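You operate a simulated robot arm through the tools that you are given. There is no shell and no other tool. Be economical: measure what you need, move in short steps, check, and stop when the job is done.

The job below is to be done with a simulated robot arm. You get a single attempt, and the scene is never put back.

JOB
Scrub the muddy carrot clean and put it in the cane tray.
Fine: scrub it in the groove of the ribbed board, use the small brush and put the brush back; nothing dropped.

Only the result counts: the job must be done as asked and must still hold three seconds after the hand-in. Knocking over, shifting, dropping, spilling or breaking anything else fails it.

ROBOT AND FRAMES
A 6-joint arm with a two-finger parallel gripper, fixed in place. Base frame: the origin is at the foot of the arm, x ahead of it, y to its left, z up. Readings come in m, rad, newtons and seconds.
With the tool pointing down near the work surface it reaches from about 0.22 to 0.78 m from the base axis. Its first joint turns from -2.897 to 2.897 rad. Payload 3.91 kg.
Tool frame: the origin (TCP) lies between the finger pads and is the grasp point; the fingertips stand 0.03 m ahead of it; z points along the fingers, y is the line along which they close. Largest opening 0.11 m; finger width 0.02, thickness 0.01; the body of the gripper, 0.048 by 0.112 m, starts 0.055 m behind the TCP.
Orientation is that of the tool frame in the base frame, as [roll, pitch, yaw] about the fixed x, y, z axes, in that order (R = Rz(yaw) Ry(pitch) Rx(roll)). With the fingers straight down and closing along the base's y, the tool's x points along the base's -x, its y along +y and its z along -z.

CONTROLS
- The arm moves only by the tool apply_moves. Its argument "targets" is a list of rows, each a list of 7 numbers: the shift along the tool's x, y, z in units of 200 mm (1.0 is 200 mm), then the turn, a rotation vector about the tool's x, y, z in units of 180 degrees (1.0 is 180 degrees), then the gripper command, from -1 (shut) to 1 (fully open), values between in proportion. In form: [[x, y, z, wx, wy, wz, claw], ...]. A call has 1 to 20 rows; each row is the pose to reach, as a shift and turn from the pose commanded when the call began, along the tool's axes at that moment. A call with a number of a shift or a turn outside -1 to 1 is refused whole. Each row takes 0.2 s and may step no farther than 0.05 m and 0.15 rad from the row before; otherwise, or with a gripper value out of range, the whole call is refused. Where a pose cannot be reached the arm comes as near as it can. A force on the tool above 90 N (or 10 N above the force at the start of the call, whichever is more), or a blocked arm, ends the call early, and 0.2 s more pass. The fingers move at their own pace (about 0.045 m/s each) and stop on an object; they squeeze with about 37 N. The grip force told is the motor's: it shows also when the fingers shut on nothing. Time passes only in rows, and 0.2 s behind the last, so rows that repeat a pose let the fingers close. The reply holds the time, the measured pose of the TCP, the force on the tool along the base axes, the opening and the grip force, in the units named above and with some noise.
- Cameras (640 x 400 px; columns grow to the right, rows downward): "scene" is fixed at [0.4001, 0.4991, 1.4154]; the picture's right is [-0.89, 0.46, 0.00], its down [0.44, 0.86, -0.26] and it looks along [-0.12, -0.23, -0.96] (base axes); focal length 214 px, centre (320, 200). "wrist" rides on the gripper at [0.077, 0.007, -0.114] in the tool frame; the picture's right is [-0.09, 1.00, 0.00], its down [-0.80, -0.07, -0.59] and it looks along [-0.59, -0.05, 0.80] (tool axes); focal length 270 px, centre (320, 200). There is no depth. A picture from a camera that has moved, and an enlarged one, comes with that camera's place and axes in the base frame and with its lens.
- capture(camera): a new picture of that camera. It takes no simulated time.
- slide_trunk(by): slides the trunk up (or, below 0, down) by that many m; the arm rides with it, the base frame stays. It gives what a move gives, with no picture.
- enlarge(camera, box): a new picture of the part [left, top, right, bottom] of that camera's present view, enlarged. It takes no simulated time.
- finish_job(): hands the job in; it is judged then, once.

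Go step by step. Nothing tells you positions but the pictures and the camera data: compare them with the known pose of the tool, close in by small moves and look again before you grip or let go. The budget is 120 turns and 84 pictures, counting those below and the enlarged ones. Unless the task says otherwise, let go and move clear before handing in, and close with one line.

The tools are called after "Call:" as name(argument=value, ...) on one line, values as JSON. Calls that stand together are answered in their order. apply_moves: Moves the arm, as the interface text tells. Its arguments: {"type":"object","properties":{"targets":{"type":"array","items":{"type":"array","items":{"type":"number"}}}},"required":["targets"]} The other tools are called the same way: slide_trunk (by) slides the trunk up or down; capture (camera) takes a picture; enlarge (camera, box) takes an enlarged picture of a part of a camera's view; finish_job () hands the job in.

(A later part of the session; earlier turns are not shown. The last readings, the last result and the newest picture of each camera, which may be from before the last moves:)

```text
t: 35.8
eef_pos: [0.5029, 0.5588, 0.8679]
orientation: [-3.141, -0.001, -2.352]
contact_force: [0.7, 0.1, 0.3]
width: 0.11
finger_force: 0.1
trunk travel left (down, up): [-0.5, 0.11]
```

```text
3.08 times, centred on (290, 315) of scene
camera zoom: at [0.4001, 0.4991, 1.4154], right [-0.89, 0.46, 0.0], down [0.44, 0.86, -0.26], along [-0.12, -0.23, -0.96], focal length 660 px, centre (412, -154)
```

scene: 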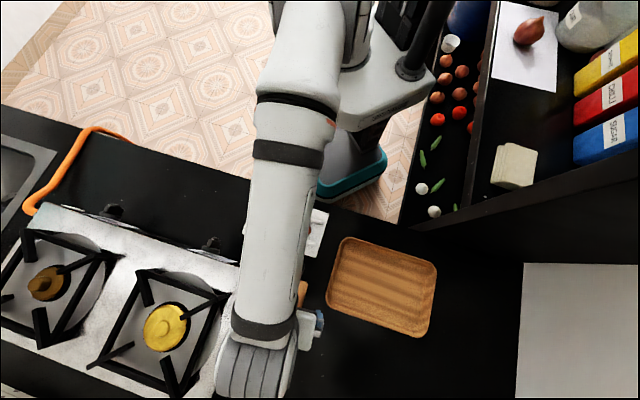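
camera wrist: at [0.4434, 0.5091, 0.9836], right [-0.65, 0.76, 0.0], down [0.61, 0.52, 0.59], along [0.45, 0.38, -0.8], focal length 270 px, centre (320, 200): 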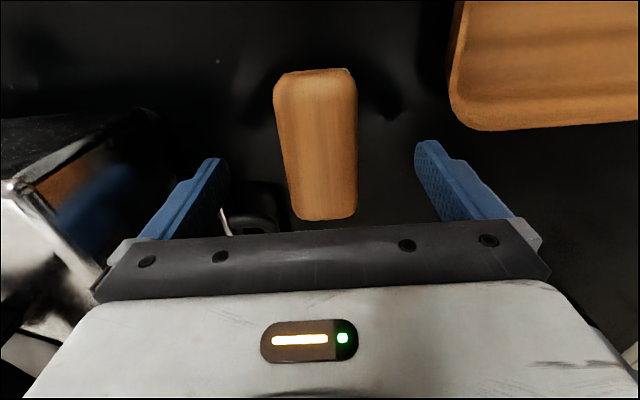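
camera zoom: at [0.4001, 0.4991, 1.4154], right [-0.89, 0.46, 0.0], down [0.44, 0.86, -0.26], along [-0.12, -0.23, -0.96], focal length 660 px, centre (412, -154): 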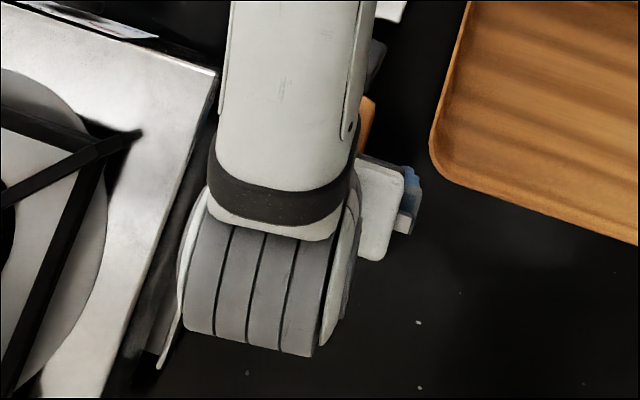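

The brush is centred and aligned now, about 43 mm wide. I narrow the opening a little, lower so the tips flank the wooden back, and close.

Call:
apply_moves(targets=[[0, 0.005, 0.04, 0, 0, 0, 0.45], [0, 0.007, 0.08, 0, 0, 0, 0.45], [0, 0.007, 0.1, 0, 0, 0, 0.45]])

Call:
enlarge(camera="wrist", box=[200, 50, 440, 240])

```text
t: 36.6
eef_pos: [0.5014, 0.5594, 0.8485]
orientation: [-3.141, 0.0, -2.353]
contact_force: [-0.6, 0.8, -0.6]
width: 0.0796
finger_force: 0.0
trunk travel left (down, up): [-0.5, 0.11]
```

```text
2.11 times, centred on (320, 145) of wrist
camera zoom: at [0.4428, 0.5093, 0.9641], right [-0.65, 0.76, 0.0], down [0.61, 0.52, 0.59], along [0.45, 0.38, -0.8], focal length 569 px, centre (320, 316)
```

zoom: 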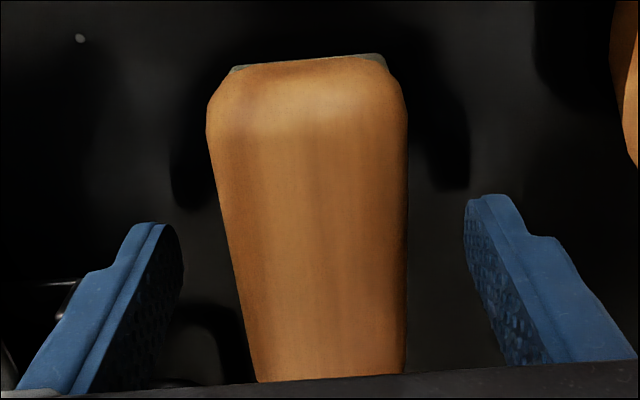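

The fingers flank the brush back. Closing and waiting for the full squeeze.

Call:
apply_moves(targets=[[0, 0, 0.01, 0, 0, 0, 0.2], [0, 0, 0.01, 0, 0, 0, -0.1], [0, 0, 0.01, 0, 0, 0, -0.6], [0, 0, 0.01, 0, 0, 0, -1], [0, 0, 0.01, 0, 0, 0, -1], [0, 0, 0.01, 0, 0, 0, -1], [0, 0, 0.01, 0, 0, 0, -1], [0, 0, 0.01, 0, 0, 0, -1]])

Call:
enlarge(camera="wrist", box=[200, 50, 440, 240])

```text
t: 38.4
eef_pos: [0.5026, 0.559, 0.8461]
orientation: [3.141, -0.001, -2.353]
contact_force: [-0.5, 0.1, -0.7]
width: 0.045
finger_force: 36.9
trunk travel left (down, up): [-0.5, 0.11]
```

```text
2.11 times, centred on (320, 145) of wrist
camera zoom: at [0.4433, 0.5092, 0.962], right [-0.65, 0.76, 0.0], down [0.61, 0.52, 0.59], along [0.45, 0.38, -0.8], focal length 569 px, centre (320, 316)
```

zoom: 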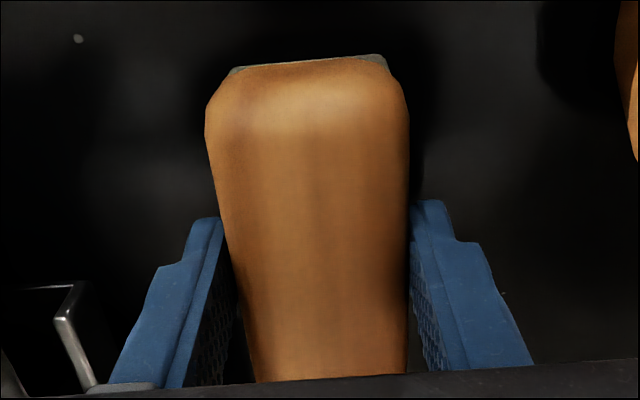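

The brush is held at TCP (0.502, 0.559, 0.8465), which I note for its return. I lift slowly and carry it over the carrot, turning its length along the carrot.

Call:
apply_moves(targets=[[0, 0, -0.01, 0, 0, 0, -1], [0, 0, -0.03, 0, 0, 0, -1], [0, 0, -0.07, 0, 0, 0, -1], [0, 0, -0.15, 0, 0, 0, -1], [0, 0, -0.25, 0, 0, 0, -1], [0, 0, -0.37, 0, 0, 0, -1], [0, 0, -0.48, 0, 0, 0, -1], [0, 0, -0.52, 0, 0, 0, -1], [0.04, -0.02, -0.52, 0, 0, 0.03, -1], [0.12, -0.06, -0.52, 0, 0, 0.07, -1], [0.21, -0.11, -0.52, 0, 0, 0.115, -1], [0.3, -0.156, -0.52, 0, 0, 0.16, -1], [0.39, -0.203, -0.52, 0, 0, 0.205, -1], [0.48, -0.25, -0.52, 0, 0, 0.25, -1], [0.57, -0.297, -0.52, 0, 0, 0.295, -1], [0.66, -0.344, -0.52, 0, 0, 0.34, -1], [0.74, -0.386, -0.52, 0, 0, 0.385, -1], [0.81, -0.422, -0.52, 0, 0, 0.43, -1], [0.86, -0.448, -0.52, 0, 0, 0.47, -1], [0.875, -0.456, -0.52, 0, 0, 0.493, -1]])

Call:
capture(camera="wrist")

Call:
enlarge(camera="scene", box=[220, 170, 380, 300])

```text
t: 42.6
eef_pos: [0.443, 0.3701, 0.9505]
orientation: [-3.141, -0.001, 2.379]
contact_force: [-0.1, 0.0, -0.7]
width: 0.0451
finger_force: 37.9
trunk travel left (down, up): [-0.5, 0.11]
```

```text
40 pictures are left
camera wrist: at [0.3924, 0.4283, 1.0659], right [0.75, 0.66, 0.0], down [0.53, -0.6, 0.59], along [0.39, -0.45, -0.8], focal length 270 px, centre (320, 200)
```

wrist: 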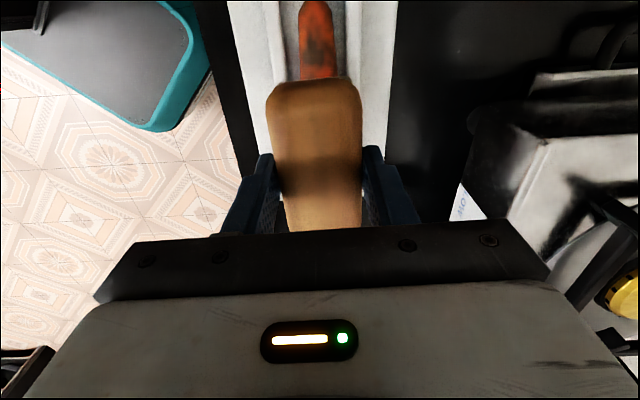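

```text
3.08 times, centred on (300, 235) of scene
camera zoom: at [0.4001, 0.4991, 1.4154], right [-0.89, 0.46, 0.0], down [0.44, 0.86, -0.26], along [-0.12, -0.23, -0.96], focal length 660 px, centre (382, 92)
```

zoom: 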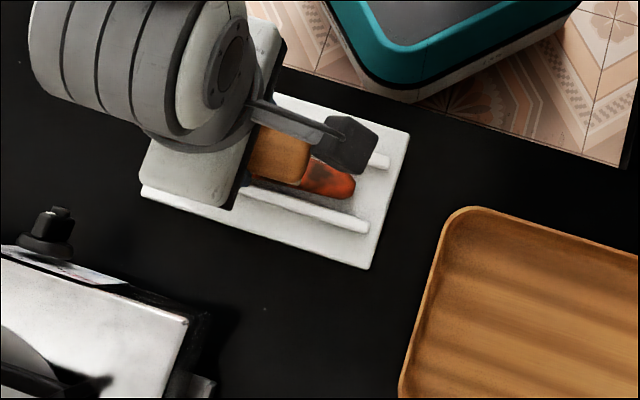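

The brush is above the carrot's middle. I shift 3 mm sideways to its crown and lower toward contact.

Call:
apply_moves(targets=[[0, 0.015, 0.08, 0, 0, 0, -1], [0, 0.015, 0.18, 0, 0, 0, -1], [0, 0.015, 0.24, 0, 0, 0, -1]])

Call:
enlarge(camera="wrist", box=[200, 0, 440, 240])

```text
t: 43.4
eef_pos: [0.4461, 0.3727, 0.9016]
orientation: [-3.14, 0.001, 2.382]
contact_force: [0.1, 0.0, -0.3]
width: 0.0454
finger_force: 36.8
trunk travel left (down, up): [-0.5, 0.11]
```

```text
1.67 times, centred on (320, 120) of wrist
camera zoom: at [0.3945, 0.4315, 1.0178], right [0.75, 0.66, 0.0], down [0.53, -0.6, 0.59], along [0.39, -0.45, -0.8], focal length 450 px, centre (320, 333)
```

zoom: 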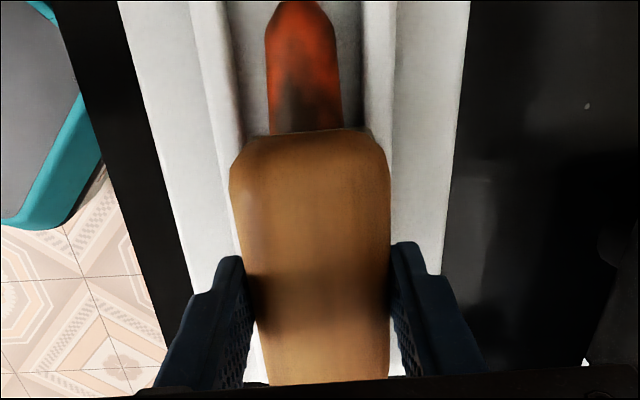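

Aligned. I lower in 2 mm steps for contact.

Call:
apply_moves(targets=[[0, 0, 0.01, 0, 0, 0, -1], [0, 0, 0.02, 0, 0, 0, -1], [0, 0, 0.03, 0, 0, 0, -1]])

```text
t: 44.2
eef_pos: [0.4467, 0.3727, 0.8959]
orientation: [3.141, 0.0, 2.382]
contact_force: [0.1, 0.3, -0.1]
width: 0.0453
finger_force: 37.0
trunk travel left (down, up): [-0.5, 0.11]
```

Call:
apply_moves(targets=[[0, 0, 0.01, 0, 0, 0, -1], [0, 0, 0.02, 0, 0, 0, -1], [0, 0, 0.025, 0, 0, 0, -1]])

```text
t: 45.0
eef_pos: [0.4462, 0.3736, 0.8939]
orientation: [3.135, -0.001, 2.383]
contact_force: [1.0, 1.3, 22.3]
width: 0.0453
finger_force: 37.3
trunk travel left (down, up): [-0.5, 0.11]
```

Contact at about 0.8945 with 22 N. I ease off slightly and make a first set of short strokes, then check whether the carrot stays and gets cleaner.

Call:
apply_moves(targets=[[0, 0, -0.008, 0, 0, 0, -1], [0.06, 0, -0.008, 0, 0, 0, -1], [0.13, 0, -0.006, 0, 0, 0, -1], [0.06, 0, -0.008, 0, 0, 0, -1], [-0.02, 0, -0.008, 0, 0, 0, -1], [-0.1, 0, -0.01, 0, 0, 0, -1], [-0.16, 0, -0.01, 0, 0, 0, -1], [-0.08, 0, -0.01, 0, 0, 0, -1], [0, 0, -0.008, 0, 0, 0, -1]])

Call:
enlarge(camera="wrist", box=[200, 0, 440, 240])

Call:
enlarge(camera="scene", box=[240, 180, 340, 260])

```text
t: 47.0
eef_pos: [0.4457, 0.3723, 0.8941]
orientation: [3.141, 0.0, 2.382]
contact_force: [2.4, -3.0, 17.4]
width: 0.0452
finger_force: 36.6
trunk travel left (down, up): [-0.5, 0.11]
```

```text
1.67 times, centred on (320, 120) of wrist
camera zoom: at [0.3939, 0.4299, 1.0084], right [0.75, 0.66, 0.0], down [0.53, -0.6, 0.59], along [0.4, -0.44, -0.8], focal length 450 px, centre (320, 333)
```

zoom: 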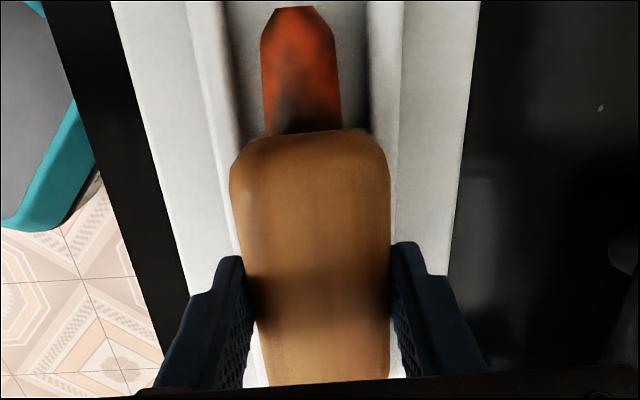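

```text
5.00 times, centred on (290, 220) of scene
camera zoom: at [0.4001, 0.4991, 1.4154], right [-0.89, 0.46, 0.0], down [0.44, 0.86, -0.26], along [-0.12, -0.23, -0.96], focal length 1072 px, centre (470, 100)
```

zoom: 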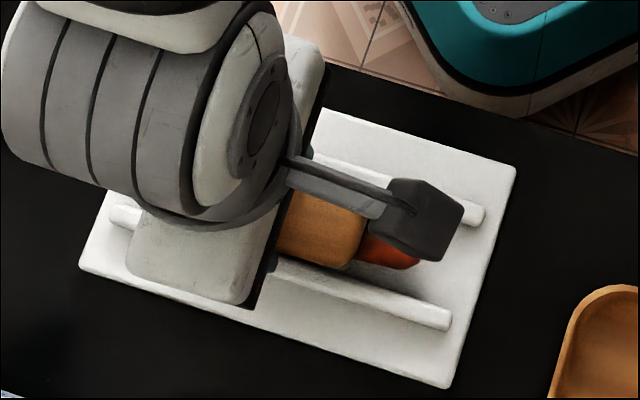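

The carrot stays in place. Since it tapers, I tilt the brush about 6° to match its top line and feel for contact along the whole length.

Call:
apply_moves(targets=[[0, 0, -0.03, 0, 0, 0, -1], [0, 0, -0.03, 0, -0.017, 0, -1], [0, 0, -0.03, 0, -0.034, 0, -1], [0, 0, -0.015, 0, -0.034, 0, -1], [0, 0, -0.005, 0, -0.034, 0, -1]])

```text
t: 48.2
eef_pos: [0.4454, 0.373, 0.8948]
orientation: [-3.141, 0.106, 2.381]
contact_force: [0.7, -0.3, -1.0]
width: 0.0453
finger_force: 36.6
trunk travel left (down, up): [-0.5, 0.11]
```

Call:
apply_moves(targets=[[0, 0, 0.01, 0, 0, 0, -1], [0, 0, 0.02, 0, 0, 0, -1], [0, 0, 0.025, 0, 0, 0, -1]])

```text
t: 49.0
eef_pos: [0.447, 0.3735, 0.8901]
orientation: [3.141, 0.106, 2.382]
contact_force: [-0.6, 0.4, 11.3]
width: 0.0453
finger_force: 36.8
trunk travel left (down, up): [-0.5, 0.11]
```

Contact along the slope at 11 N. Now full strokes along the carrot.

Call:
apply_moves(targets=[[0.08, 0, 0, 0, 0, 0, -1], [0.16, 0, 0, 0, 0, 0, -1], [0.22, 0, 0, 0, 0, 0, -1], [0.12, 0, 0, 0, 0, 0, -1], [0.02, 0, 0, 0, 0, 0, -1], [-0.08, 0, 0, 0, 0, 0, -1], [-0.18, 0, 0, 0, 0, 0, -1], [-0.22, 0, 0, 0, 0, 0, -1], [-0.12, 0, 0, 0, 0, 0, -1], [-0.02, 0, 0, 0, 0, 0, -1], [0.08, 0, 0, 0, 0, 0, -1], [0.18, 0, 0, 0, 0, 0, -1], [0.22, 0, 0, 0, 0, 0, -1], [0.12, 0, 0, 0, 0, 0, -1], [0.02, 0, 0, 0, 0, 0, -1], [-0.08, 0, 0, 0, 0, 0, -1], [-0.18, 0, 0, 0, 0, 0, -1], [-0.22, 0, 0, 0, 0, 0, -1], [-0.1, 0, 0, 0, 0, 0, -1], [0, 0, 0, 0, 0, 0, -1]])

Call:
enlarge(camera="wrist", box=[200, 0, 440, 240])

```text
t: 53.2
eef_pos: [0.4445, 0.374, 0.8892]
orientation: [-3.141, 0.106, 2.381]
contact_force: [0.0, 0.1, -0.2]
width: 0.0455
finger_force: 36.8
trunk travel left (down, up): [-0.5, 0.11]
```

```text
1.67 times, centred on (320, 120) of wrist
camera zoom: at [0.3849, 0.4397, 0.9955], right [0.75, 0.66, 0.01], down [0.48, -0.56, 0.68], along [0.45, -0.5, -0.74], focal length 450 px, centre (320, 333)
```

zoom: 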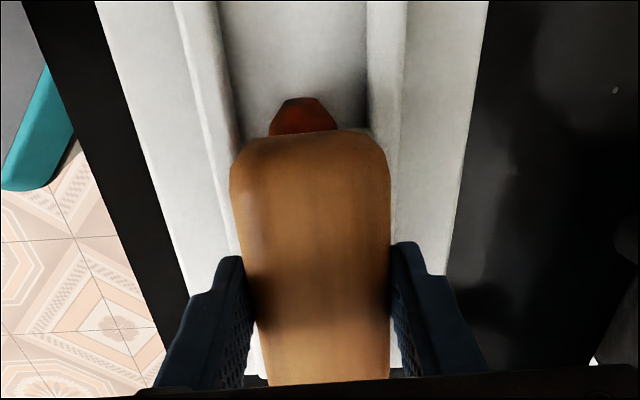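

The carrot was dragged somewhat toward its thick end. I lift the brush and look at its state.

Call:
apply_moves(targets=[[0, 0, -0.1, 0, 0, 0, -1], [0, 0, -0.25, 0, 0.017, 0, -1], [0, 0, -0.35, 0, 0.034, 0, -1], [0.2, 0.0, -0.35, 0, 0.034, 0, -1], [0.4, 0.0, -0.35, 0, 0.034, 0, -1], [0.6, 0.0, -0.35, 0, 0.034, 0, -1]])

Call:
capture(camera="wrist")

Call:
enlarge(camera="scene", box=[220, 170, 340, 270])

```text
t: 54.6
eef_pos: [0.3547, 0.4595, 0.9448]
orientation: [-3.142, 0.001, 2.381]
contact_force: [0.0, -0.5, -0.2]
width: 0.0455
finger_force: 37.2
trunk travel left (down, up): [-0.5, 0.11]
```

```text
34 pictures are left
camera wrist: at [0.3035, 0.518, 1.06], right [0.75, 0.66, 0.0], down [0.53, -0.6, 0.59], along [0.39, -0.45, -0.8], focal length 270 px, centre (320, 200)
```

wrist: 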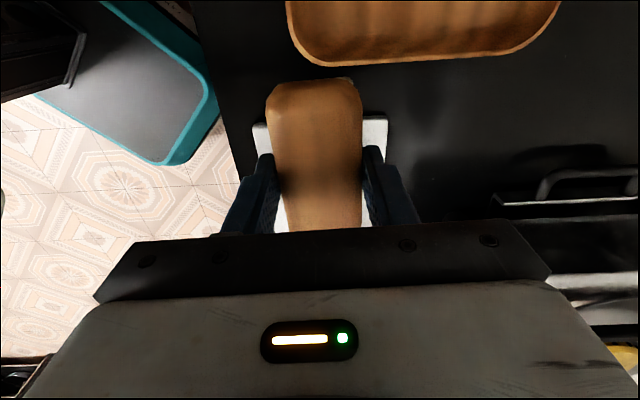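

```text
4.00 times, centred on (280, 220) of scene
camera zoom: at [0.4001, 0.4991, 1.4154], right [-0.89, 0.46, 0.0], down [0.44, 0.86, -0.26], along [-0.12, -0.23, -0.96], focal length 858 px, centre (480, 120)
```

zoom: 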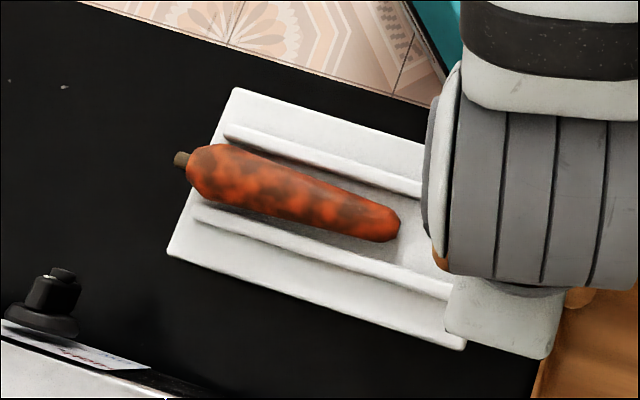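

The carrot slid about 33 mm toward its thick end but is still in the groove, and it seems partly cleaner. The tilt pushes it that way, so I'll now stroke only toward the tip (pressing), which brings it back. I position above its thick end, tilted.

Call:
apply_moves(targets=[[-0.2, 0, 0, 0, 0, 0, -1], [-0.4, 0, 0, 0, 0, 0, -1], [-0.6, 0, 0, 0, 0, 0, -1], [-0.8, 0, 0, 0, -0.017, 0, -1], [-1.0, 0, 0.0, 0, -0.034, 0, -1], [-1.0, 0, 0.1, 0, -0.034, 0, -1], [-1.0, 0, 0.2, 0, -0.034, 0, -1]])

Call:
enlarge(camera="wrist", box=[200, 0, 440, 240])

```text
t: 56.2
eef_pos: [0.5001, 0.3221, 0.9022]
orientation: [-3.141, 0.104, 2.381]
contact_force: [1.4, 0.0, -1.5]
width: 0.0452
finger_force: 37.4
trunk travel left (down, up): [-0.5, 0.11]
```

```text
1.67 times, centred on (320, 120) of wrist
camera zoom: at [0.4404, 0.389, 1.0097], right [0.75, 0.66, 0.01], down [0.48, -0.56, 0.68], along [0.45, -0.5, -0.74], focal length 450 px, centre (320, 333)
```

zoom: 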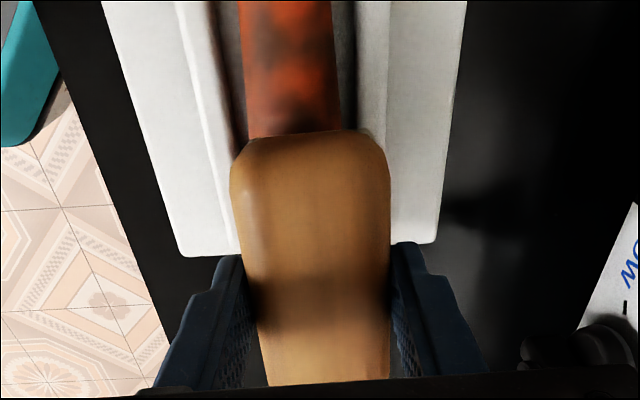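

Call:
apply_moves(targets=[[0, 0, 0.02, 0, 0, 0, -1], [0, 0, 0.04, 0, 0, 0, -1], [0.08, 0, 0.043, 0, 0, 0, -1], [0.16, 0, 0.043, 0, 0, 0, -1], [0.24, 0, 0.043, 0, 0, 0, -1], [0.32, 0, 0.043, 0, 0, 0, -1], [0.4, 0, 0.043, 0, 0, 0, -1]])

Call:
enlarge(camera="wrist", box=[200, 0, 440, 240])

```text
t: 57.8
eef_pos: [0.4426, 0.3759, 0.888]
orientation: [3.141, 0.105, 2.382]
contact_force: [0.6, 0.2, -0.7]
width: 0.0452
finger_force: 37.3
trunk travel left (down, up): [-0.5, 0.11]
```

```text
1.67 times, centred on (320, 120) of wrist
camera zoom: at [0.3823, 0.4426, 0.9946], right [0.75, 0.66, 0.01], down [0.48, -0.56, 0.68], along [0.45, -0.5, -0.74], focal length 450 px, centre (320, 333)
```

zoom: 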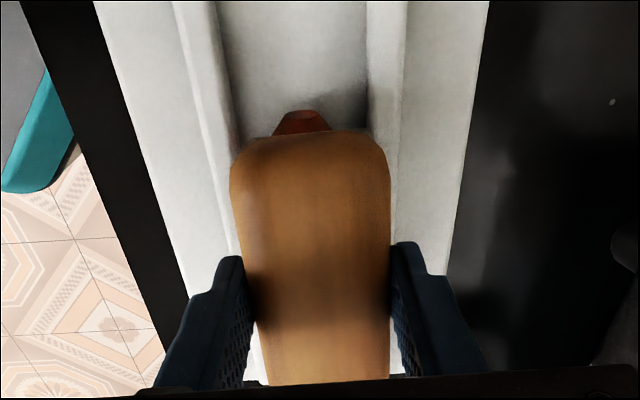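

No pressure at the end of that stroke, so I go back and repeat it about 3 mm deeper.

Call:
apply_moves(targets=[[0, 0, -0.05, 0, 0, 0, -1], [-0.2, 0, -0.05, 0, 0, 0, -1], [-0.4, 0, -0.05, 0, 0, 0, -1], [-0.4, 0, -0.01, 0, 0, 0, -1], [-0.4, 0, 0.007, 0, 0, 0, -1], [-0.4, 0, 0.015, 0, 0, 0, -1]])

```text
t: 59.2
eef_pos: [0.5002, 0.3217, 0.8957]
orientation: [3.137, 0.105, 2.383]
contact_force: [-1.8, 1.7, 17.5]
width: 0.0451
finger_force: 37.1
trunk travel left (down, up): [-0.5, 0.11]
```

Contact at 17 N at the thick end. Now the stroke toward the tip.

Call:
apply_moves(targets=[[0.07, 0, 0, 0, 0, 0, -1], [0.14, 0, 0, 0, 0, 0, -1], [0.21, 0, 0, 0, 0, 0, -1], [0.28, 0, 0, 0, 0, 0, -1], [0.35, 0, 0, 0, 0, 0, -1], [0.42, 0, 0, 0, 0, 0, -1], [0.49, 0, 0, 0, 0, 0, -1]])

Call:
enlarge(camera="wrist", box=[200, 0, 440, 240])

```text
t: 60.8
eef_pos: [0.4293, 0.387, 0.8828]
orientation: [3.14, 0.107, 2.383]
contact_force: [2.1, -1.3, 18.9]
width: 0.0455
finger_force: 37.1
trunk travel left (down, up): [-0.5, 0.11]
```

```text
1.67 times, centred on (320, 120) of wrist
camera zoom: at [0.3698, 0.4537, 0.9905], right [0.75, 0.66, 0.01], down [0.48, -0.56, 0.68], along [0.45, -0.5, -0.74], focal length 450 px, centre (320, 333)
```

zoom: 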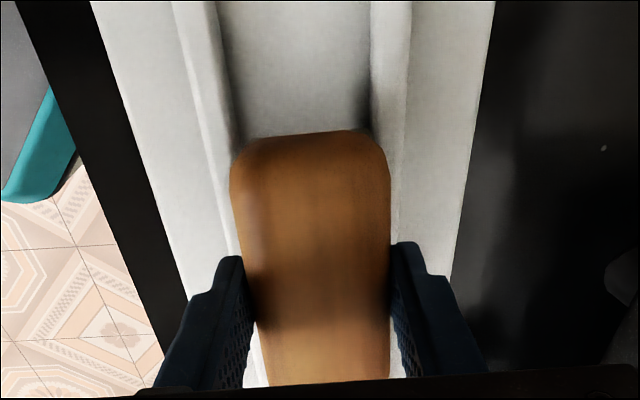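

Good, steady pressure through that stroke. I lift and look at the carrot's cleanliness.

Call:
apply_moves(targets=[[0, 0, -0.1, 0, 0, 0, -1], [0.15, 0, -0.25, 0, 0, 0, -1], [0.35, 0, -0.35, 0, 0, 0, -1], [0.5, 0, -0.4, 0, 0, 0, -1]])

Call:
enlarge(camera="scene", box=[230, 180, 330, 260])

```text
t: 61.8
eef_pos: [0.351, 0.4639, 0.9508]
orientation: [3.141, 0.106, 2.382]
contact_force: [0.2, -0.2, -0.7]
width: 0.0453
finger_force: 37.2
trunk travel left (down, up): [-0.5, 0.11]
```

```text
5.00 times, centred on (280, 220) of scene
camera zoom: at [0.4001, 0.4991, 1.4154], right [-0.89, 0.46, 0.0], down [0.44, 0.86, -0.26], along [-0.12, -0.23, -0.96], focal length 1072 px, centre (520, 100)
```

zoom: 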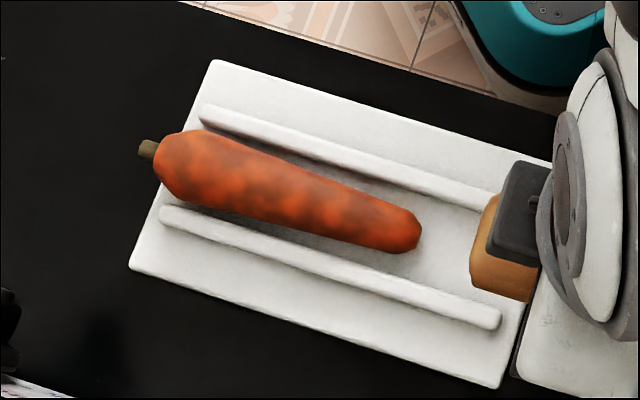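

The mud is fading evenly, so the scrubbing works. More strokes toward the tip, lifting on each return.

Call:
apply_moves(targets=[[-0.22, 0, 0.06, 0, 0, 0, -1], [-0.44, 0, 0.12, 0, 0, 0, -1], [-0.66, 0, 0.2, 0, 0, 0, -1], [-0.85, 0, 0.28, 0, 0, 0, -1], [-0.98, 0, 0.34, 0, 0, 0, -1], [-0.98, 0, 0.38, 0, 0, 0, -1], [-0.98, 0, 0.402, 0, 0, 0, -1], [-0.88, 0, 0.402, 0, 0, 0, -1], [-0.78, 0, 0.402, 0, 0, 0, -1], [-0.68, 0, 0.402, 0, 0, 0, -1], [-0.58, 0, 0.402, 0, 0, 0, -1], [-0.5, 0, 0.402, 0, 0, 0, -1], [-0.5, 0, 0.34, 0, 0, 0, -1], [-0.72, 0, 0.34, 0, 0, 0, -1], [-0.96, 0, 0.35, 0, 0, 0, -1], [-0.98, 0, 0.402, 0, 0, 0, -1], [-0.86, 0, 0.402, 0, 0, 0, -1], [-0.74, 0, 0.402, 0, 0, 0, -1], [-0.62, 0, 0.402, 0, 0, 0, -1], [-0.5, 0, 0.402, 0, 0, 0, -1]])

```text
t: 66.0
eef_pos: [0.4289, 0.388, 0.8831]
orientation: [3.138, 0.106, 2.382]
contact_force: [1.9, -1.0, 26.5]
width: 0.0452
finger_force: 37.1
trunk travel left (down, up): [-0.5, 0.11]
```

Call:
apply_moves(targets=[[0, 0, -0.06, 0, 0, 0, -1], [-0.23, 0, -0.06, 0, 0, 0, -1], [-0.46, 0, -0.05, 0, 0, 0, -1], [-0.48, 0, 0, 0, 0, 0, -1], [-0.36, 0, 0, 0, 0, 0, -1], [-0.24, 0, 0, 0, 0, 0, -1], [-0.12, 0, 0, 0, 0, 0, -1], [0, 0, 0, 0, 0, 0, -1], [0, 0, -0.06, 0, 0, 0, -1], [-0.23, 0, -0.06, 0, 0, 0, -1], [-0.46, 0, -0.05, 0, 0, 0, -1], [-0.48, 0, 0, 0, 0, 0, -1], [-0.36, 0, 0, 0, 0, 0, -1], [-0.24, 0, 0, 0, 0, 0, -1], [-0.12, 0, 0, 0, 0, 0, -1], [0, 0, 0, 0, 0, 0, -1], [0, 0, -0.1, 0, 0, 0, -1], [0.15, 0, -0.25, 0, 0, 0, -1], [0.35, 0, -0.35, 0, 0, 0, -1], [0.5, 0, -0.4, 0, 0, 0, -1]])

Call:
enlarge(camera="scene", box=[230, 180, 330, 260])

```text
t: 70.2
eef_pos: [0.3502, 0.4639, 0.9506]
orientation: [3.14, 0.106, 2.384]
contact_force: [0.2, 0.0, -0.1]
width: 0.0456
finger_force: 36.6
trunk travel left (down, up): [-0.5, 0.11]
```

```text
5.00 times, centred on (280, 220) of scene
camera zoom: at [0.4001, 0.4991, 1.4154], right [-0.89, 0.46, 0.0], down [0.44, 0.86, -0.26], along [-0.12, -0.23, -0.96], focal length 1072 px, centre (520, 100)
```

zoom: 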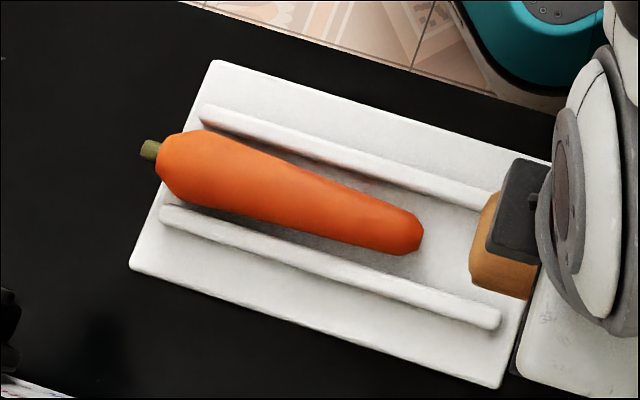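

The carrot is clean. Now the brush goes back: first level the tool.

Call:
apply_moves(targets=[[0, 0, -0.02, 0, 0.017, 0, -1], [0, 0, -0.02, 0, 0.0338, 0, -1], [0, 0, -0.02, 0, 0.0338, 0, -1]])

```text
t: 71.0
eef_pos: [0.3507, 0.4635, 0.9552]
orientation: [3.14, 0.001, 2.382]
contact_force: [0.6, 0.6, -1.5]
width: 0.0453
finger_force: 37.2
trunk travel left (down, up): [-0.5, 0.11]
```

Call:
apply_moves(targets=[[-0.018, 0.072, 0, 0, 0, -0.041, -1], [-0.0365, 0.1445, 0, 0, 0, -0.0821, -1], [-0.055, 0.217, 0, 0, 0, -0.1232, -1], [-0.073, 0.289, 0, 0, 0, -0.1643, -1], [-0.091, 0.361, 0, 0, 0, -0.2053, -1], [-0.1095, 0.4335, 0, 0, 0, -0.2464, -1], [-0.128, 0.506, 0, 0, 0, -0.2875, -1], [-0.146, 0.578, 0, 0, 0, -0.3285, -1], [-0.164, 0.65, 0, 0, 0, -0.3696, -1], [-0.1825, 0.7225, 0, 0, 0, -0.4107, -1], [-0.201, 0.795, 0, 0, 0, -0.4517, -1], [-0.219, 0.867, 0, 0, 0, -0.4928, -1], [-0.219, 0.867, 0, 0, 0, -0.4928, -1]])

Call:
capture(camera="wrist")

```text
t: 73.8
eef_pos: [0.5027, 0.5583, 0.9572]
orientation: [3.141, 0.0, -2.351]
contact_force: [1.0, -0.3, -0.8]
width: 0.0454
finger_force: 37.4
trunk travel left (down, up): [-0.5, 0.11]
```

```text
27 pictures are left
camera wrist: at [0.4431, 0.5088, 1.072], right [-0.65, 0.76, 0.0], down [0.61, 0.52, 0.59], along [0.45, 0.38, -0.8], focal length 270 px, centre (320, 200)
```

wrist: 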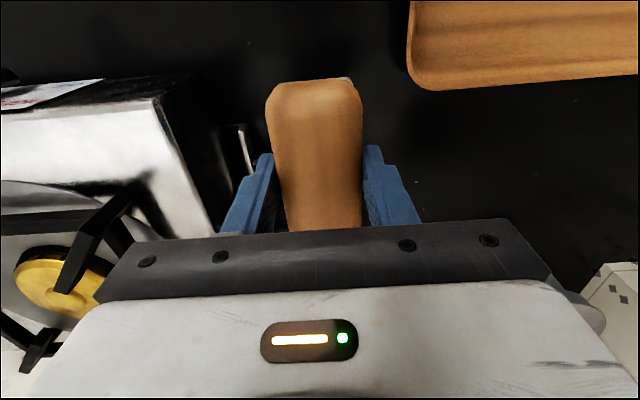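

At the brush's home pose; I lower to just above the table.

Call:
apply_moves(targets=[[0, 0, 0.15, 0, 0, 0, -1], [0, 0, 0.3, 0, 0, 0, -1], [0, 0, 0.42, 0, 0, 0, -1], [0, 0, 0.5, 0, 0, 0, -1], [0, 0, 0.53, 0, 0, 0, -1]])

```text
t: 75.0
eef_pos: [0.5033, 0.5592, 0.8479]
orientation: [3.141, 0.0, -2.354]
contact_force: [0.2, -0.2, -0.6]
width: 0.0455
finger_force: 37.1
trunk travel left (down, up): [-0.5, 0.11]
```

Call:
apply_moves(targets=[[0, 0, 0.006, 0, 0, 0, -1], [0, 0, 0.01, 0, 0, 0, -1]])

```text
t: 75.6
eef_pos: [0.5023, 0.5585, 0.8476]
orientation: [3.141, -0.001, -2.353]
contact_force: [-0.1, -0.6, -0.8]
width: 0.0453
finger_force: 37.1
trunk travel left (down, up): [-0.5, 0.11]
```

Call:
apply_moves(targets=[[0, 0, 0.006, 0, 0, 0, -1], [0, 0, 0.012, 0, 0, 0, -1]])

```text
t: 76.2
eef_pos: [0.5022, 0.5581, 0.8458]
orientation: [3.14, 0.004, -2.353]
contact_force: [-1.2, -1.2, 6.1]
width: 0.0454
finger_force: 36.9
trunk travel left (down, up): [-0.5, 0.11]
```

Touching down at 6 N. I ease 0.5 mm and open gently, then rise.

Call:
apply_moves(targets=[[0, 0, -0.002, 0, 0, 0, -0.15], [0, 0, -0.002, 0, 0, 0, -0.05], [0, 0, -0.002, 0, 0, 0, 0.2], [0, 0, -0.002, 0, 0, 0, 0.45], [0, 0, -0.002, 0, 0, 0, 0.45], [0, 0, -0.06, 0, 0, 0, 0.45], [0, 0, -0.16, 0, 0, 0, 0.45], [0, 0, -0.31, 0, 0, 0, 0.45], [0, 0, -0.46, 0, 0, 0, 0.45], [0, 0, -0.56, 0, 0, 0, 0.45]])

Call:
capture(camera="wrist")

```text
t: 78.4
eef_pos: [0.5031, 0.5566, 0.9574]
orientation: [3.141, -0.001, -2.353]
contact_force: [-0.5, 0.2, -0.6]
width: 0.0799
finger_force: 0.1
trunk travel left (down, up): [-0.5, 0.11]
```

```text
26 pictures are left
camera wrist: at [0.4438, 0.5076, 1.0741], right [-0.64, 0.76, 0.0], down [0.61, 0.52, 0.59], along [0.45, 0.38, -0.8], focal length 270 px, centre (320, 200)
```

wrist: 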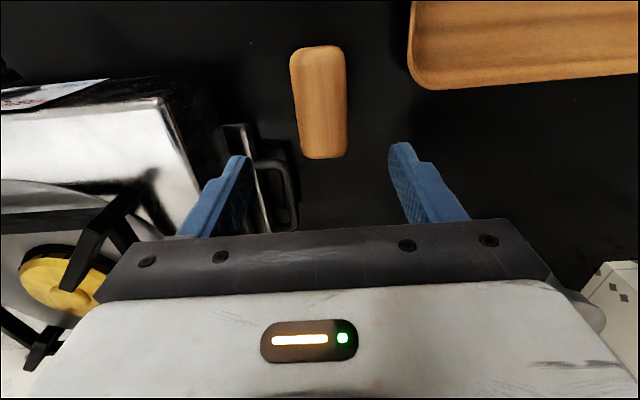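

The brush is back in its place. The thick end can't be gripped between the ribs (they are as high as the carrot's middle), so I'll push the carrot gently along the groove with closed fingers until its thick end clears the ribs. I move over beyond its tip.

Call:
apply_moves(targets=[[0.072, -0.002, 0, 0, 0, 0.041, 0], [0.145, -0.004, 0, 0, 0, 0.082, -0.5], [0.218, -0.006, 0, 0, 0, 0.123, -1], [0.29, -0.008, 0, 0, 0, 0.164, -1], [0.363, -0.01, 0, 0, 0, 0.205, -1], [0.436, -0.012, 0, 0, 0, 0.246, -1], [0.508, -0.013, 0, 0, 0, 0.287, -1], [0.581, -0.015, 0, 0, 0, 0.329, -1], [0.654, -0.017, 0, 0, 0, 0.37, -1], [0.727, -0.019, 0, 0, 0, 0.411, -1], [0.8, -0.021, 0, 0, 0, 0.452, -1], [0.872, -0.023, 0, 0, 0, 0.493, -1], [0.872, -0.023, 0.1, 0, 0, 0.493, -1], [0.872, -0.023, 0.25, 0, 0, 0.493, -1]])

Call:
capture(camera="wrist")

Call:
enlarge(camera="scene", box=[240, 180, 340, 260])

```text
t: 81.4
eef_pos: [0.3829, 0.4317, 0.9059]
orientation: [-3.141, -0.001, 2.38]
contact_force: [-0.4, 0.4, 0.0]
width: 0.0
finger_force: 37.2
trunk travel left (down, up): [-0.5, 0.11]
```

```text
25 pictures are left
camera wrist: at [0.3308, 0.4902, 1.0225], right [0.75, 0.66, 0.0], down [0.53, -0.6, 0.6], along [0.39, -0.45, -0.8], focal length 270 px, centre (320, 200)
```

wrist: 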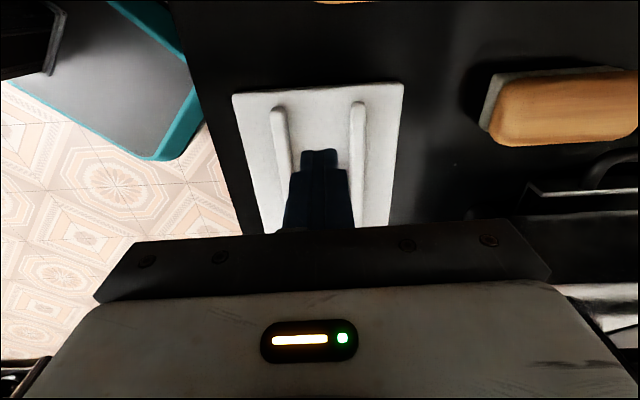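

```text
5.00 times, centred on (290, 220) of scene
camera zoom: at [0.4001, 0.4991, 1.4154], right [-0.89, 0.46, 0.0], down [0.44, 0.86, -0.26], along [-0.12, -0.23, -0.96], focal length 1072 px, centre (470, 100)
```

zoom: 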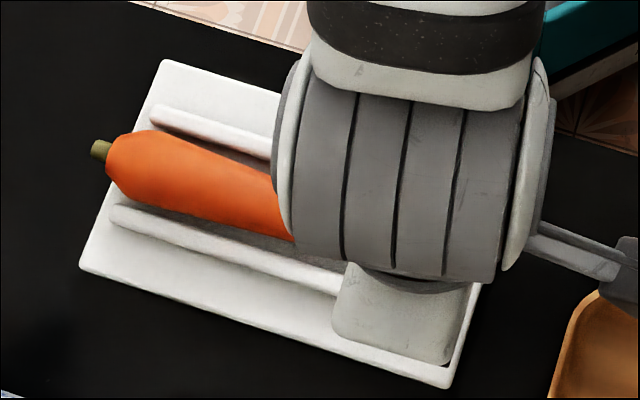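

The closed fingers are between the ribs, past the tip. I lower into the groove, keeping a few mm above the board.

Call:
apply_moves(targets=[[0, 0, 0.12, 0, 0, 0, -1], [0, 0, 0.22, 0, 0, 0, -1], [0, 0, 0.28, 0, 0, 0, -1], [0, 0, 0.3, 0, 0, 0, -1]])

Call:
enlarge(camera="wrist", box=[200, 40, 440, 240])

```text
t: 82.4
eef_pos: [0.3822, 0.4312, 0.8477]
orientation: [-3.141, -0.001, 2.381]
contact_force: [-0.2, 0.1, 0.5]
width: 0.0002
finger_force: 36.7
trunk travel left (down, up): [-0.5, 0.11]
```

```text
2.00 times, centred on (320, 140) of wrist
camera zoom: at [0.3311, 0.49, 0.9629], right [0.75, 0.66, 0.0], down [0.53, -0.6, 0.59], along [0.39, -0.45, -0.8], focal length 541 px, centre (320, 320)
```

zoom: 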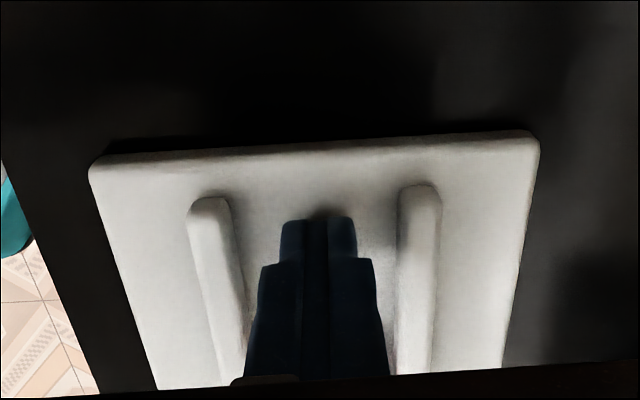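

In the groove, clear of the board. I push slowly toward the thick end, checking partway.

Call:
apply_moves(targets=[[-0.05, 0, 0, 0, 0, 0, -1], [-0.1, 0, 0, 0, 0, 0, -1], [-0.14, 0, 0, 0, 0, 0, -1], [-0.17, 0, 0, 0, 0, 0, -1], [-0.2, 0, 0, 0, 0, 0, -1], [-0.23, 0, 0, 0, 0, 0, -1]])

Call:
enlarge(camera="scene", box=[240, 180, 340, 260])

```text
t: 83.8
eef_pos: [0.4166, 0.4, 0.8472]
orientation: [-3.141, 0.0, 2.381]
contact_force: [0.2, 0.8, 0.3]
width: 0.0
finger_force: 36.9
trunk travel left (down, up): [-0.5, 0.11]
```

```text
5.00 times, centred on (290, 220) of scene
camera zoom: at [0.4001, 0.4991, 1.4154], right [-0.89, 0.46, 0.0], down [0.44, 0.86, -0.26], along [-0.12, -0.23, -0.96], focal length 1072 px, centre (470, 100)
```

zoom: 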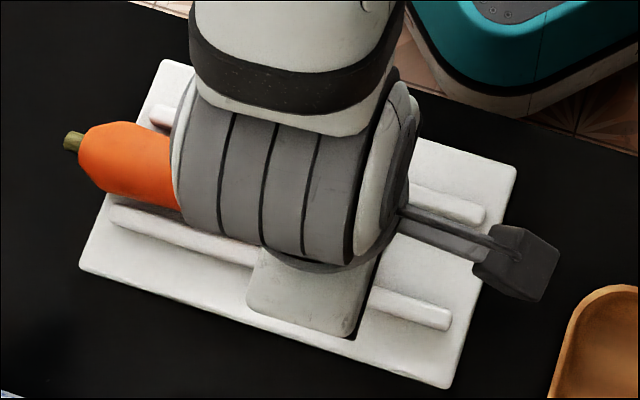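

The push works; the carrot moved about 16 mm, straight. Another 20 mm.

Call:
apply_moves(targets=[[-0.03, 0, 0, 0, 0, 0, -1], [-0.06, 0, 0, 0, 0, 0, -1], [-0.085, 0, 0, 0, 0, 0, -1], [-0.1, 0, 0, 0, 0, 0, -1]])

Call:
enlarge(camera="scene", box=[240, 180, 340, 260])

```text
t: 84.8
eef_pos: [0.4301, 0.3866, 0.8474]
orientation: [3.141, 0.001, 2.384]
contact_force: [0.1, 0.0, 0.2]
width: 0.0001
finger_force: 36.7
trunk travel left (down, up): [-0.5, 0.11]
```

```text
5.00 times, centred on (290, 220) of scene
camera zoom: at [0.4001, 0.4991, 1.4154], right [-0.89, 0.46, 0.0], down [0.44, 0.86, -0.26], along [-0.12, -0.23, -0.96], focal length 1072 px, centre (470, 100)
```

zoom: 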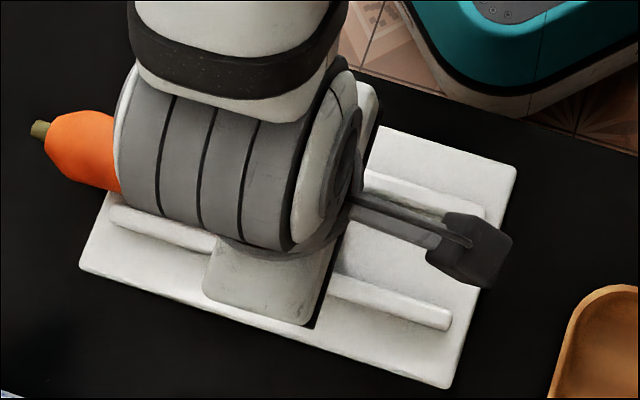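

The thick end now clears the ribs and board edge. I back off, rise, open, and move above the thick end.

Call:
apply_moves(targets=[[0.05, 0, 0, 0, 0, 0, -1], [0.05, 0, -0.15, 0, 0, 0, -1], [0.05, 0, -0.3, 0, 0, 0, -0.5], [0.05, 0, -0.45, 0, 0, 0, 0], [-0.1, 0, -0.45, 0, 0, 0, 0.6], [-0.3, 0, -0.45, 0, 0, 0, 0.6], [-0.5, 0, -0.45, 0, 0, 0, 0.6], [-0.65, 0, -0.45, 0, 0, 0, 0.6], [-0.65, 0, -0.3, 0, 0, 0, 0.6]])

Call:
capture(camera="wrist")

Call:
enlarge(camera="scene", box=[220, 170, 340, 265])

```text
t: 86.8
eef_pos: [0.5247, 0.2957, 0.9075]
orientation: [3.141, 0.0, 2.383]
contact_force: [0.4, -0.3, -0.6]
width: 0.0879
finger_force: 0.1
trunk travel left (down, up): [-0.5, 0.11]
```

```text
20 pictures are left
camera wrist: at [0.4726, 0.353, 1.0233], right [0.75, 0.66, 0.0], down [0.53, -0.6, 0.59], along [0.39, -0.45, -0.8], focal length 270 px, centre (320, 200)
```

wrist: 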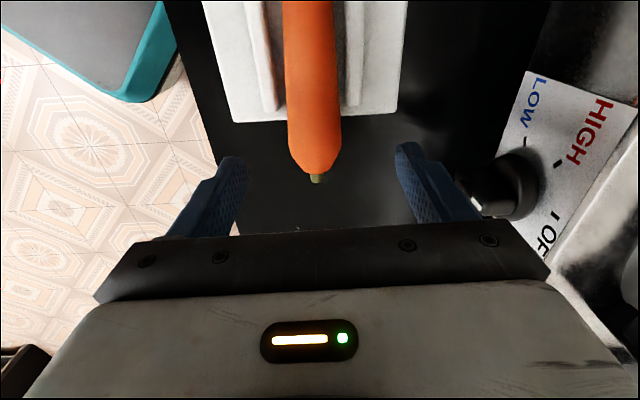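

```text
4.21 times, centred on (280, 218) of scene
camera zoom: at [0.4001, 0.4991, 1.4154], right [-0.89, 0.46, 0.0], down [0.44, 0.86, -0.26], along [-0.12, -0.23, -0.96], focal length 903 px, centre (488, 126)
```

zoom: 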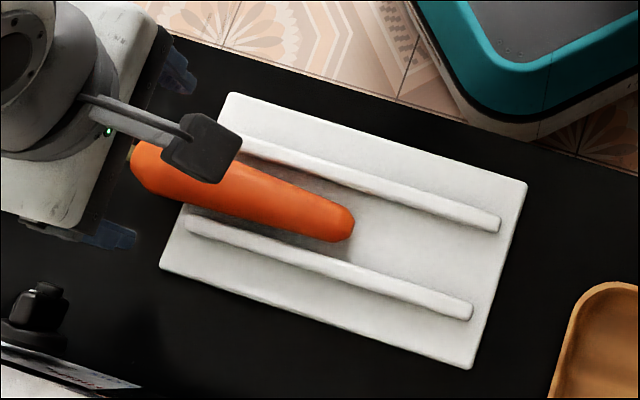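

The fingers will clear the rib ends by about 5 mm. I correct 3 mm sideways and 2° and lower so the tips sit below the carrot's middle.

Call:
apply_moves(targets=[[0, -0.015, 0.05, 0, 0, 0.013, 0.6], [0, -0.015, 0.2, 0, 0, 0.013, 0.6], [0, -0.015, 0.28, 0, 0, 0.013, 0.6], [0, -0.015, 0.31, 0, 0, 0.013, 0.6]])

Call:
enlarge(camera="wrist", box=[180, 0, 460, 240])

```text
t: 87.8
eef_pos: [0.5226, 0.2935, 0.8471]
orientation: [3.142, 0.0, 2.341]
contact_force: [-0.7, -0.1, -0.7]
width: 0.088
finger_force: 0.1
trunk travel left (down, up): [-0.5, 0.11]
```

```text
1.67 times, centred on (320, 120) of wrist
camera zoom: at [0.4735, 0.3541, 0.9617], right [0.78, 0.63, 0.0], down [0.51, -0.62, 0.59], along [0.38, -0.46, -0.8], focal length 450 px, centre (320, 333)
```

zoom: 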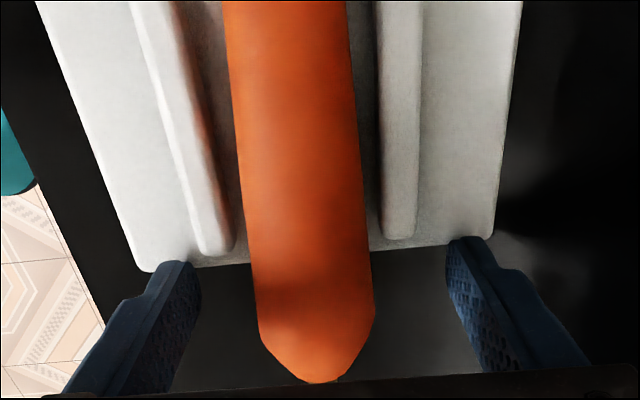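

Left finger would pass close to the rib end, so I shift 3 mm away from it, then close and hold.

Call:
apply_moves(targets=[[-0.015, 0, 0, 0, 0, 0, 0.6], [-0.015, 0, 0.005, 0, 0, 0, 0.2], [-0.015, 0, 0.005, 0, 0, 0, -0.1], [-0.015, 0, 0.005, 0, 0, 0, -0.4], [-0.015, 0, 0.005, 0, 0, 0, -1], [-0.015, 0, 0.005, 0, 0, 0, -1], [-0.015, 0, 0.005, 0, 0, 0, -1], [-0.015, 0, 0.005, 0, 0, 0, -1], [-0.015, 0, 0.005, 0, 0, 0, -1], [-0.015, 0, 0.005, 0, 0, 0, -1]])

Call:
enlarge(camera="wrist", box=[180, 0, 460, 240])

```text
t: 90.0
eef_pos: [0.5237, 0.2926, 0.8442]
orientation: [-3.141, 0.0, 2.341]
contact_force: [0.5, -0.4, 0.1]
width: 0.0393
finger_force: 36.8
trunk travel left (down, up): [-0.5, 0.11]
```

```text
1.67 times, centred on (320, 120) of wrist
camera zoom: at [0.4752, 0.3525, 0.9606], right [0.78, 0.63, 0.0], down [0.51, -0.62, 0.59], along [0.37, -0.46, -0.8], focal length 450 px, centre (320, 333)
```

zoom: 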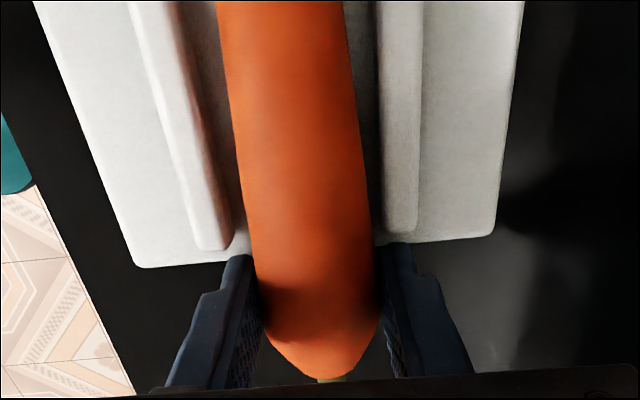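

Gripped at 39 mm with full squeeze. Slow lift, then toward the tray.

Call:
apply_moves(targets=[[0, 0, -0.01, 0, 0, 0, -1], [0, 0, -0.025, 0, 0, 0, -1], [0, 0, -0.05, 0, 0, 0, -1], [0, 0, -0.08, 0, 0, 0, -1], [0, 0, -0.13, 0, 0, 0, -1], [0, 0, -0.2, 0, 0, 0, -1], [0, 0, -0.28, 0, 0, 0, -1], [0, 0, -0.37, 0, 0, 0, -1], [0, 0, -0.45, 0, 0, 0, -1], [0, 0, -0.5, 0, 0, 0, -1]])

Call:
capture(camera="wrist")

```text
t: 92.2
eef_pos: [0.5244, 0.2918, 0.9436]
orientation: [3.141, -0.001, 2.341]
contact_force: [0.1, 0.4, -1.9]
width: 0.0395
finger_force: 36.8
trunk travel left (down, up): [-0.5, 0.11]
```

```text
16 pictures are left
camera wrist: at [0.4756, 0.3516, 1.0594], right [0.78, 0.63, 0.0], down [0.51, -0.62, 0.59], along [0.37, -0.46, -0.8], focal length 270 px, centre (320, 200)
```

wrist: 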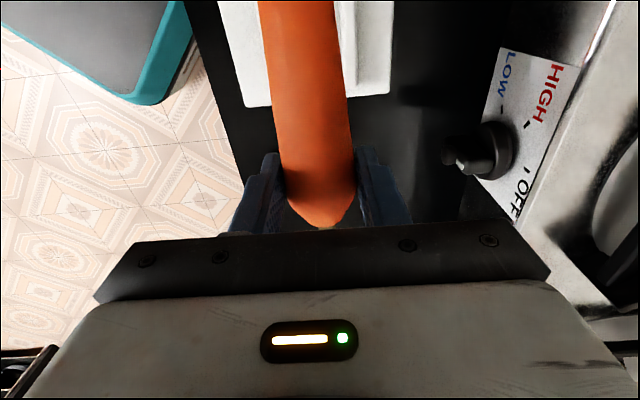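

The carrot is held firmly and level. I carry it toward the tray with gentle acceleration.

Call:
apply_moves(targets=[[0.03, 0.006, -0.02, 0, 0, 0, -1], [0.08, 0.016, -0.04, 0, 0, 0, -1], [0.15, 0.03, -0.05, 0, 0, 0, -1], [0.24, 0.05, -0.05, 0, 0, 0, -1], [0.34, 0.07, -0.05, 0, 0, 0, -1], [0.45, 0.09, -0.05, 0, 0, 0, -1], [0.56, 0.115, -0.05, 0, 0, 0, -1], [0.67, 0.137, -0.05, 0, 0, 0, -1], [0.77, 0.157, -0.05, 0, 0, 0, -1], [0.86, 0.176, -0.05, 0, 0, 0, -1], [0.92, 0.19, -0.05, 0, 0, 0, -1], [0.95, 0.195, -0.05, 0, 0, 0, -1]])

```text
t: 94.8
eef_pos: [0.4195, 0.456, 0.9551]
orientation: [-3.14, 0.001, 2.341]
contact_force: [-0.3, -0.4, -0.3]
width: 0.0393
finger_force: 36.7
trunk travel left (down, up): [-0.5, 0.11]
```

Call:
apply_moves(targets=[[0.03, 0.006, 0, 0, 0, 0, -1], [0.08, 0.016, 0, 0, 0, 0, -1], [0.15, 0.03, 0, 0, 0, 0, -1], [0.24, 0.05, 0, 0, 0, 0, -1], [0.34, 0.07, 0, 0, 0, 0, -1], [0.45, 0.09, 0, 0, 0, 0, -1], [0.56, 0.113, 0, 0, 0, 0, -1], [0.66, 0.133, 0, 0, 0, 0, -1], [0.75, 0.15, 0, 0, 0, 0, -1], [0.82, 0.165, 0, 0, 0, 0, -1], [0.87, 0.176, 0, 0, 0, 0, -1], [0.888, 0.18, 0, 0, 0, 0, -1]])

Call:
capture(camera="wrist")

Call:
capture(camera="scene")

```text
t: 97.4
eef_pos: [0.3219, 0.609, 0.9544]
orientation: [3.141, 0.0, 2.34]
contact_force: [0.2, -0.2, -0.1]
width: 0.0394
finger_force: 37.2
trunk travel left (down, up): [-0.5, 0.11]
```

```text
15 pictures are left
camera wrist: at [0.2731, 0.6693, 1.0695], right [0.78, 0.63, 0.0], down [0.51, -0.62, 0.6], along [0.37, -0.46, -0.8], focal length 270 px, centre (320, 200)
```

wrist: 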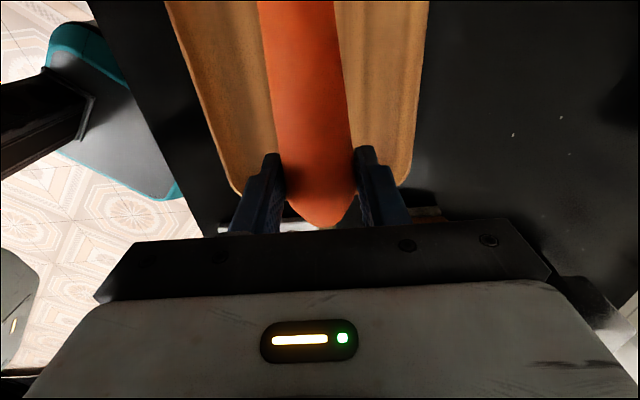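

```text
14 pictures are left
```

scene: 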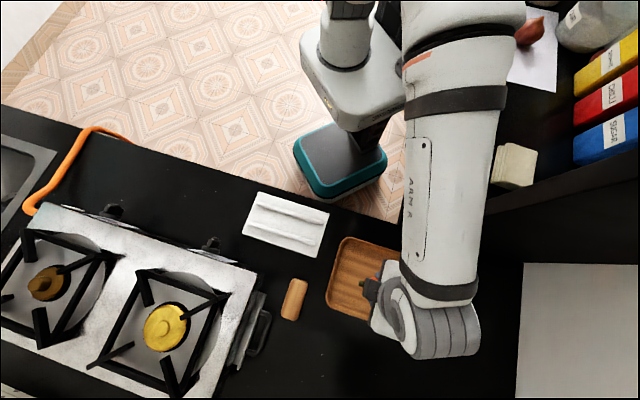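

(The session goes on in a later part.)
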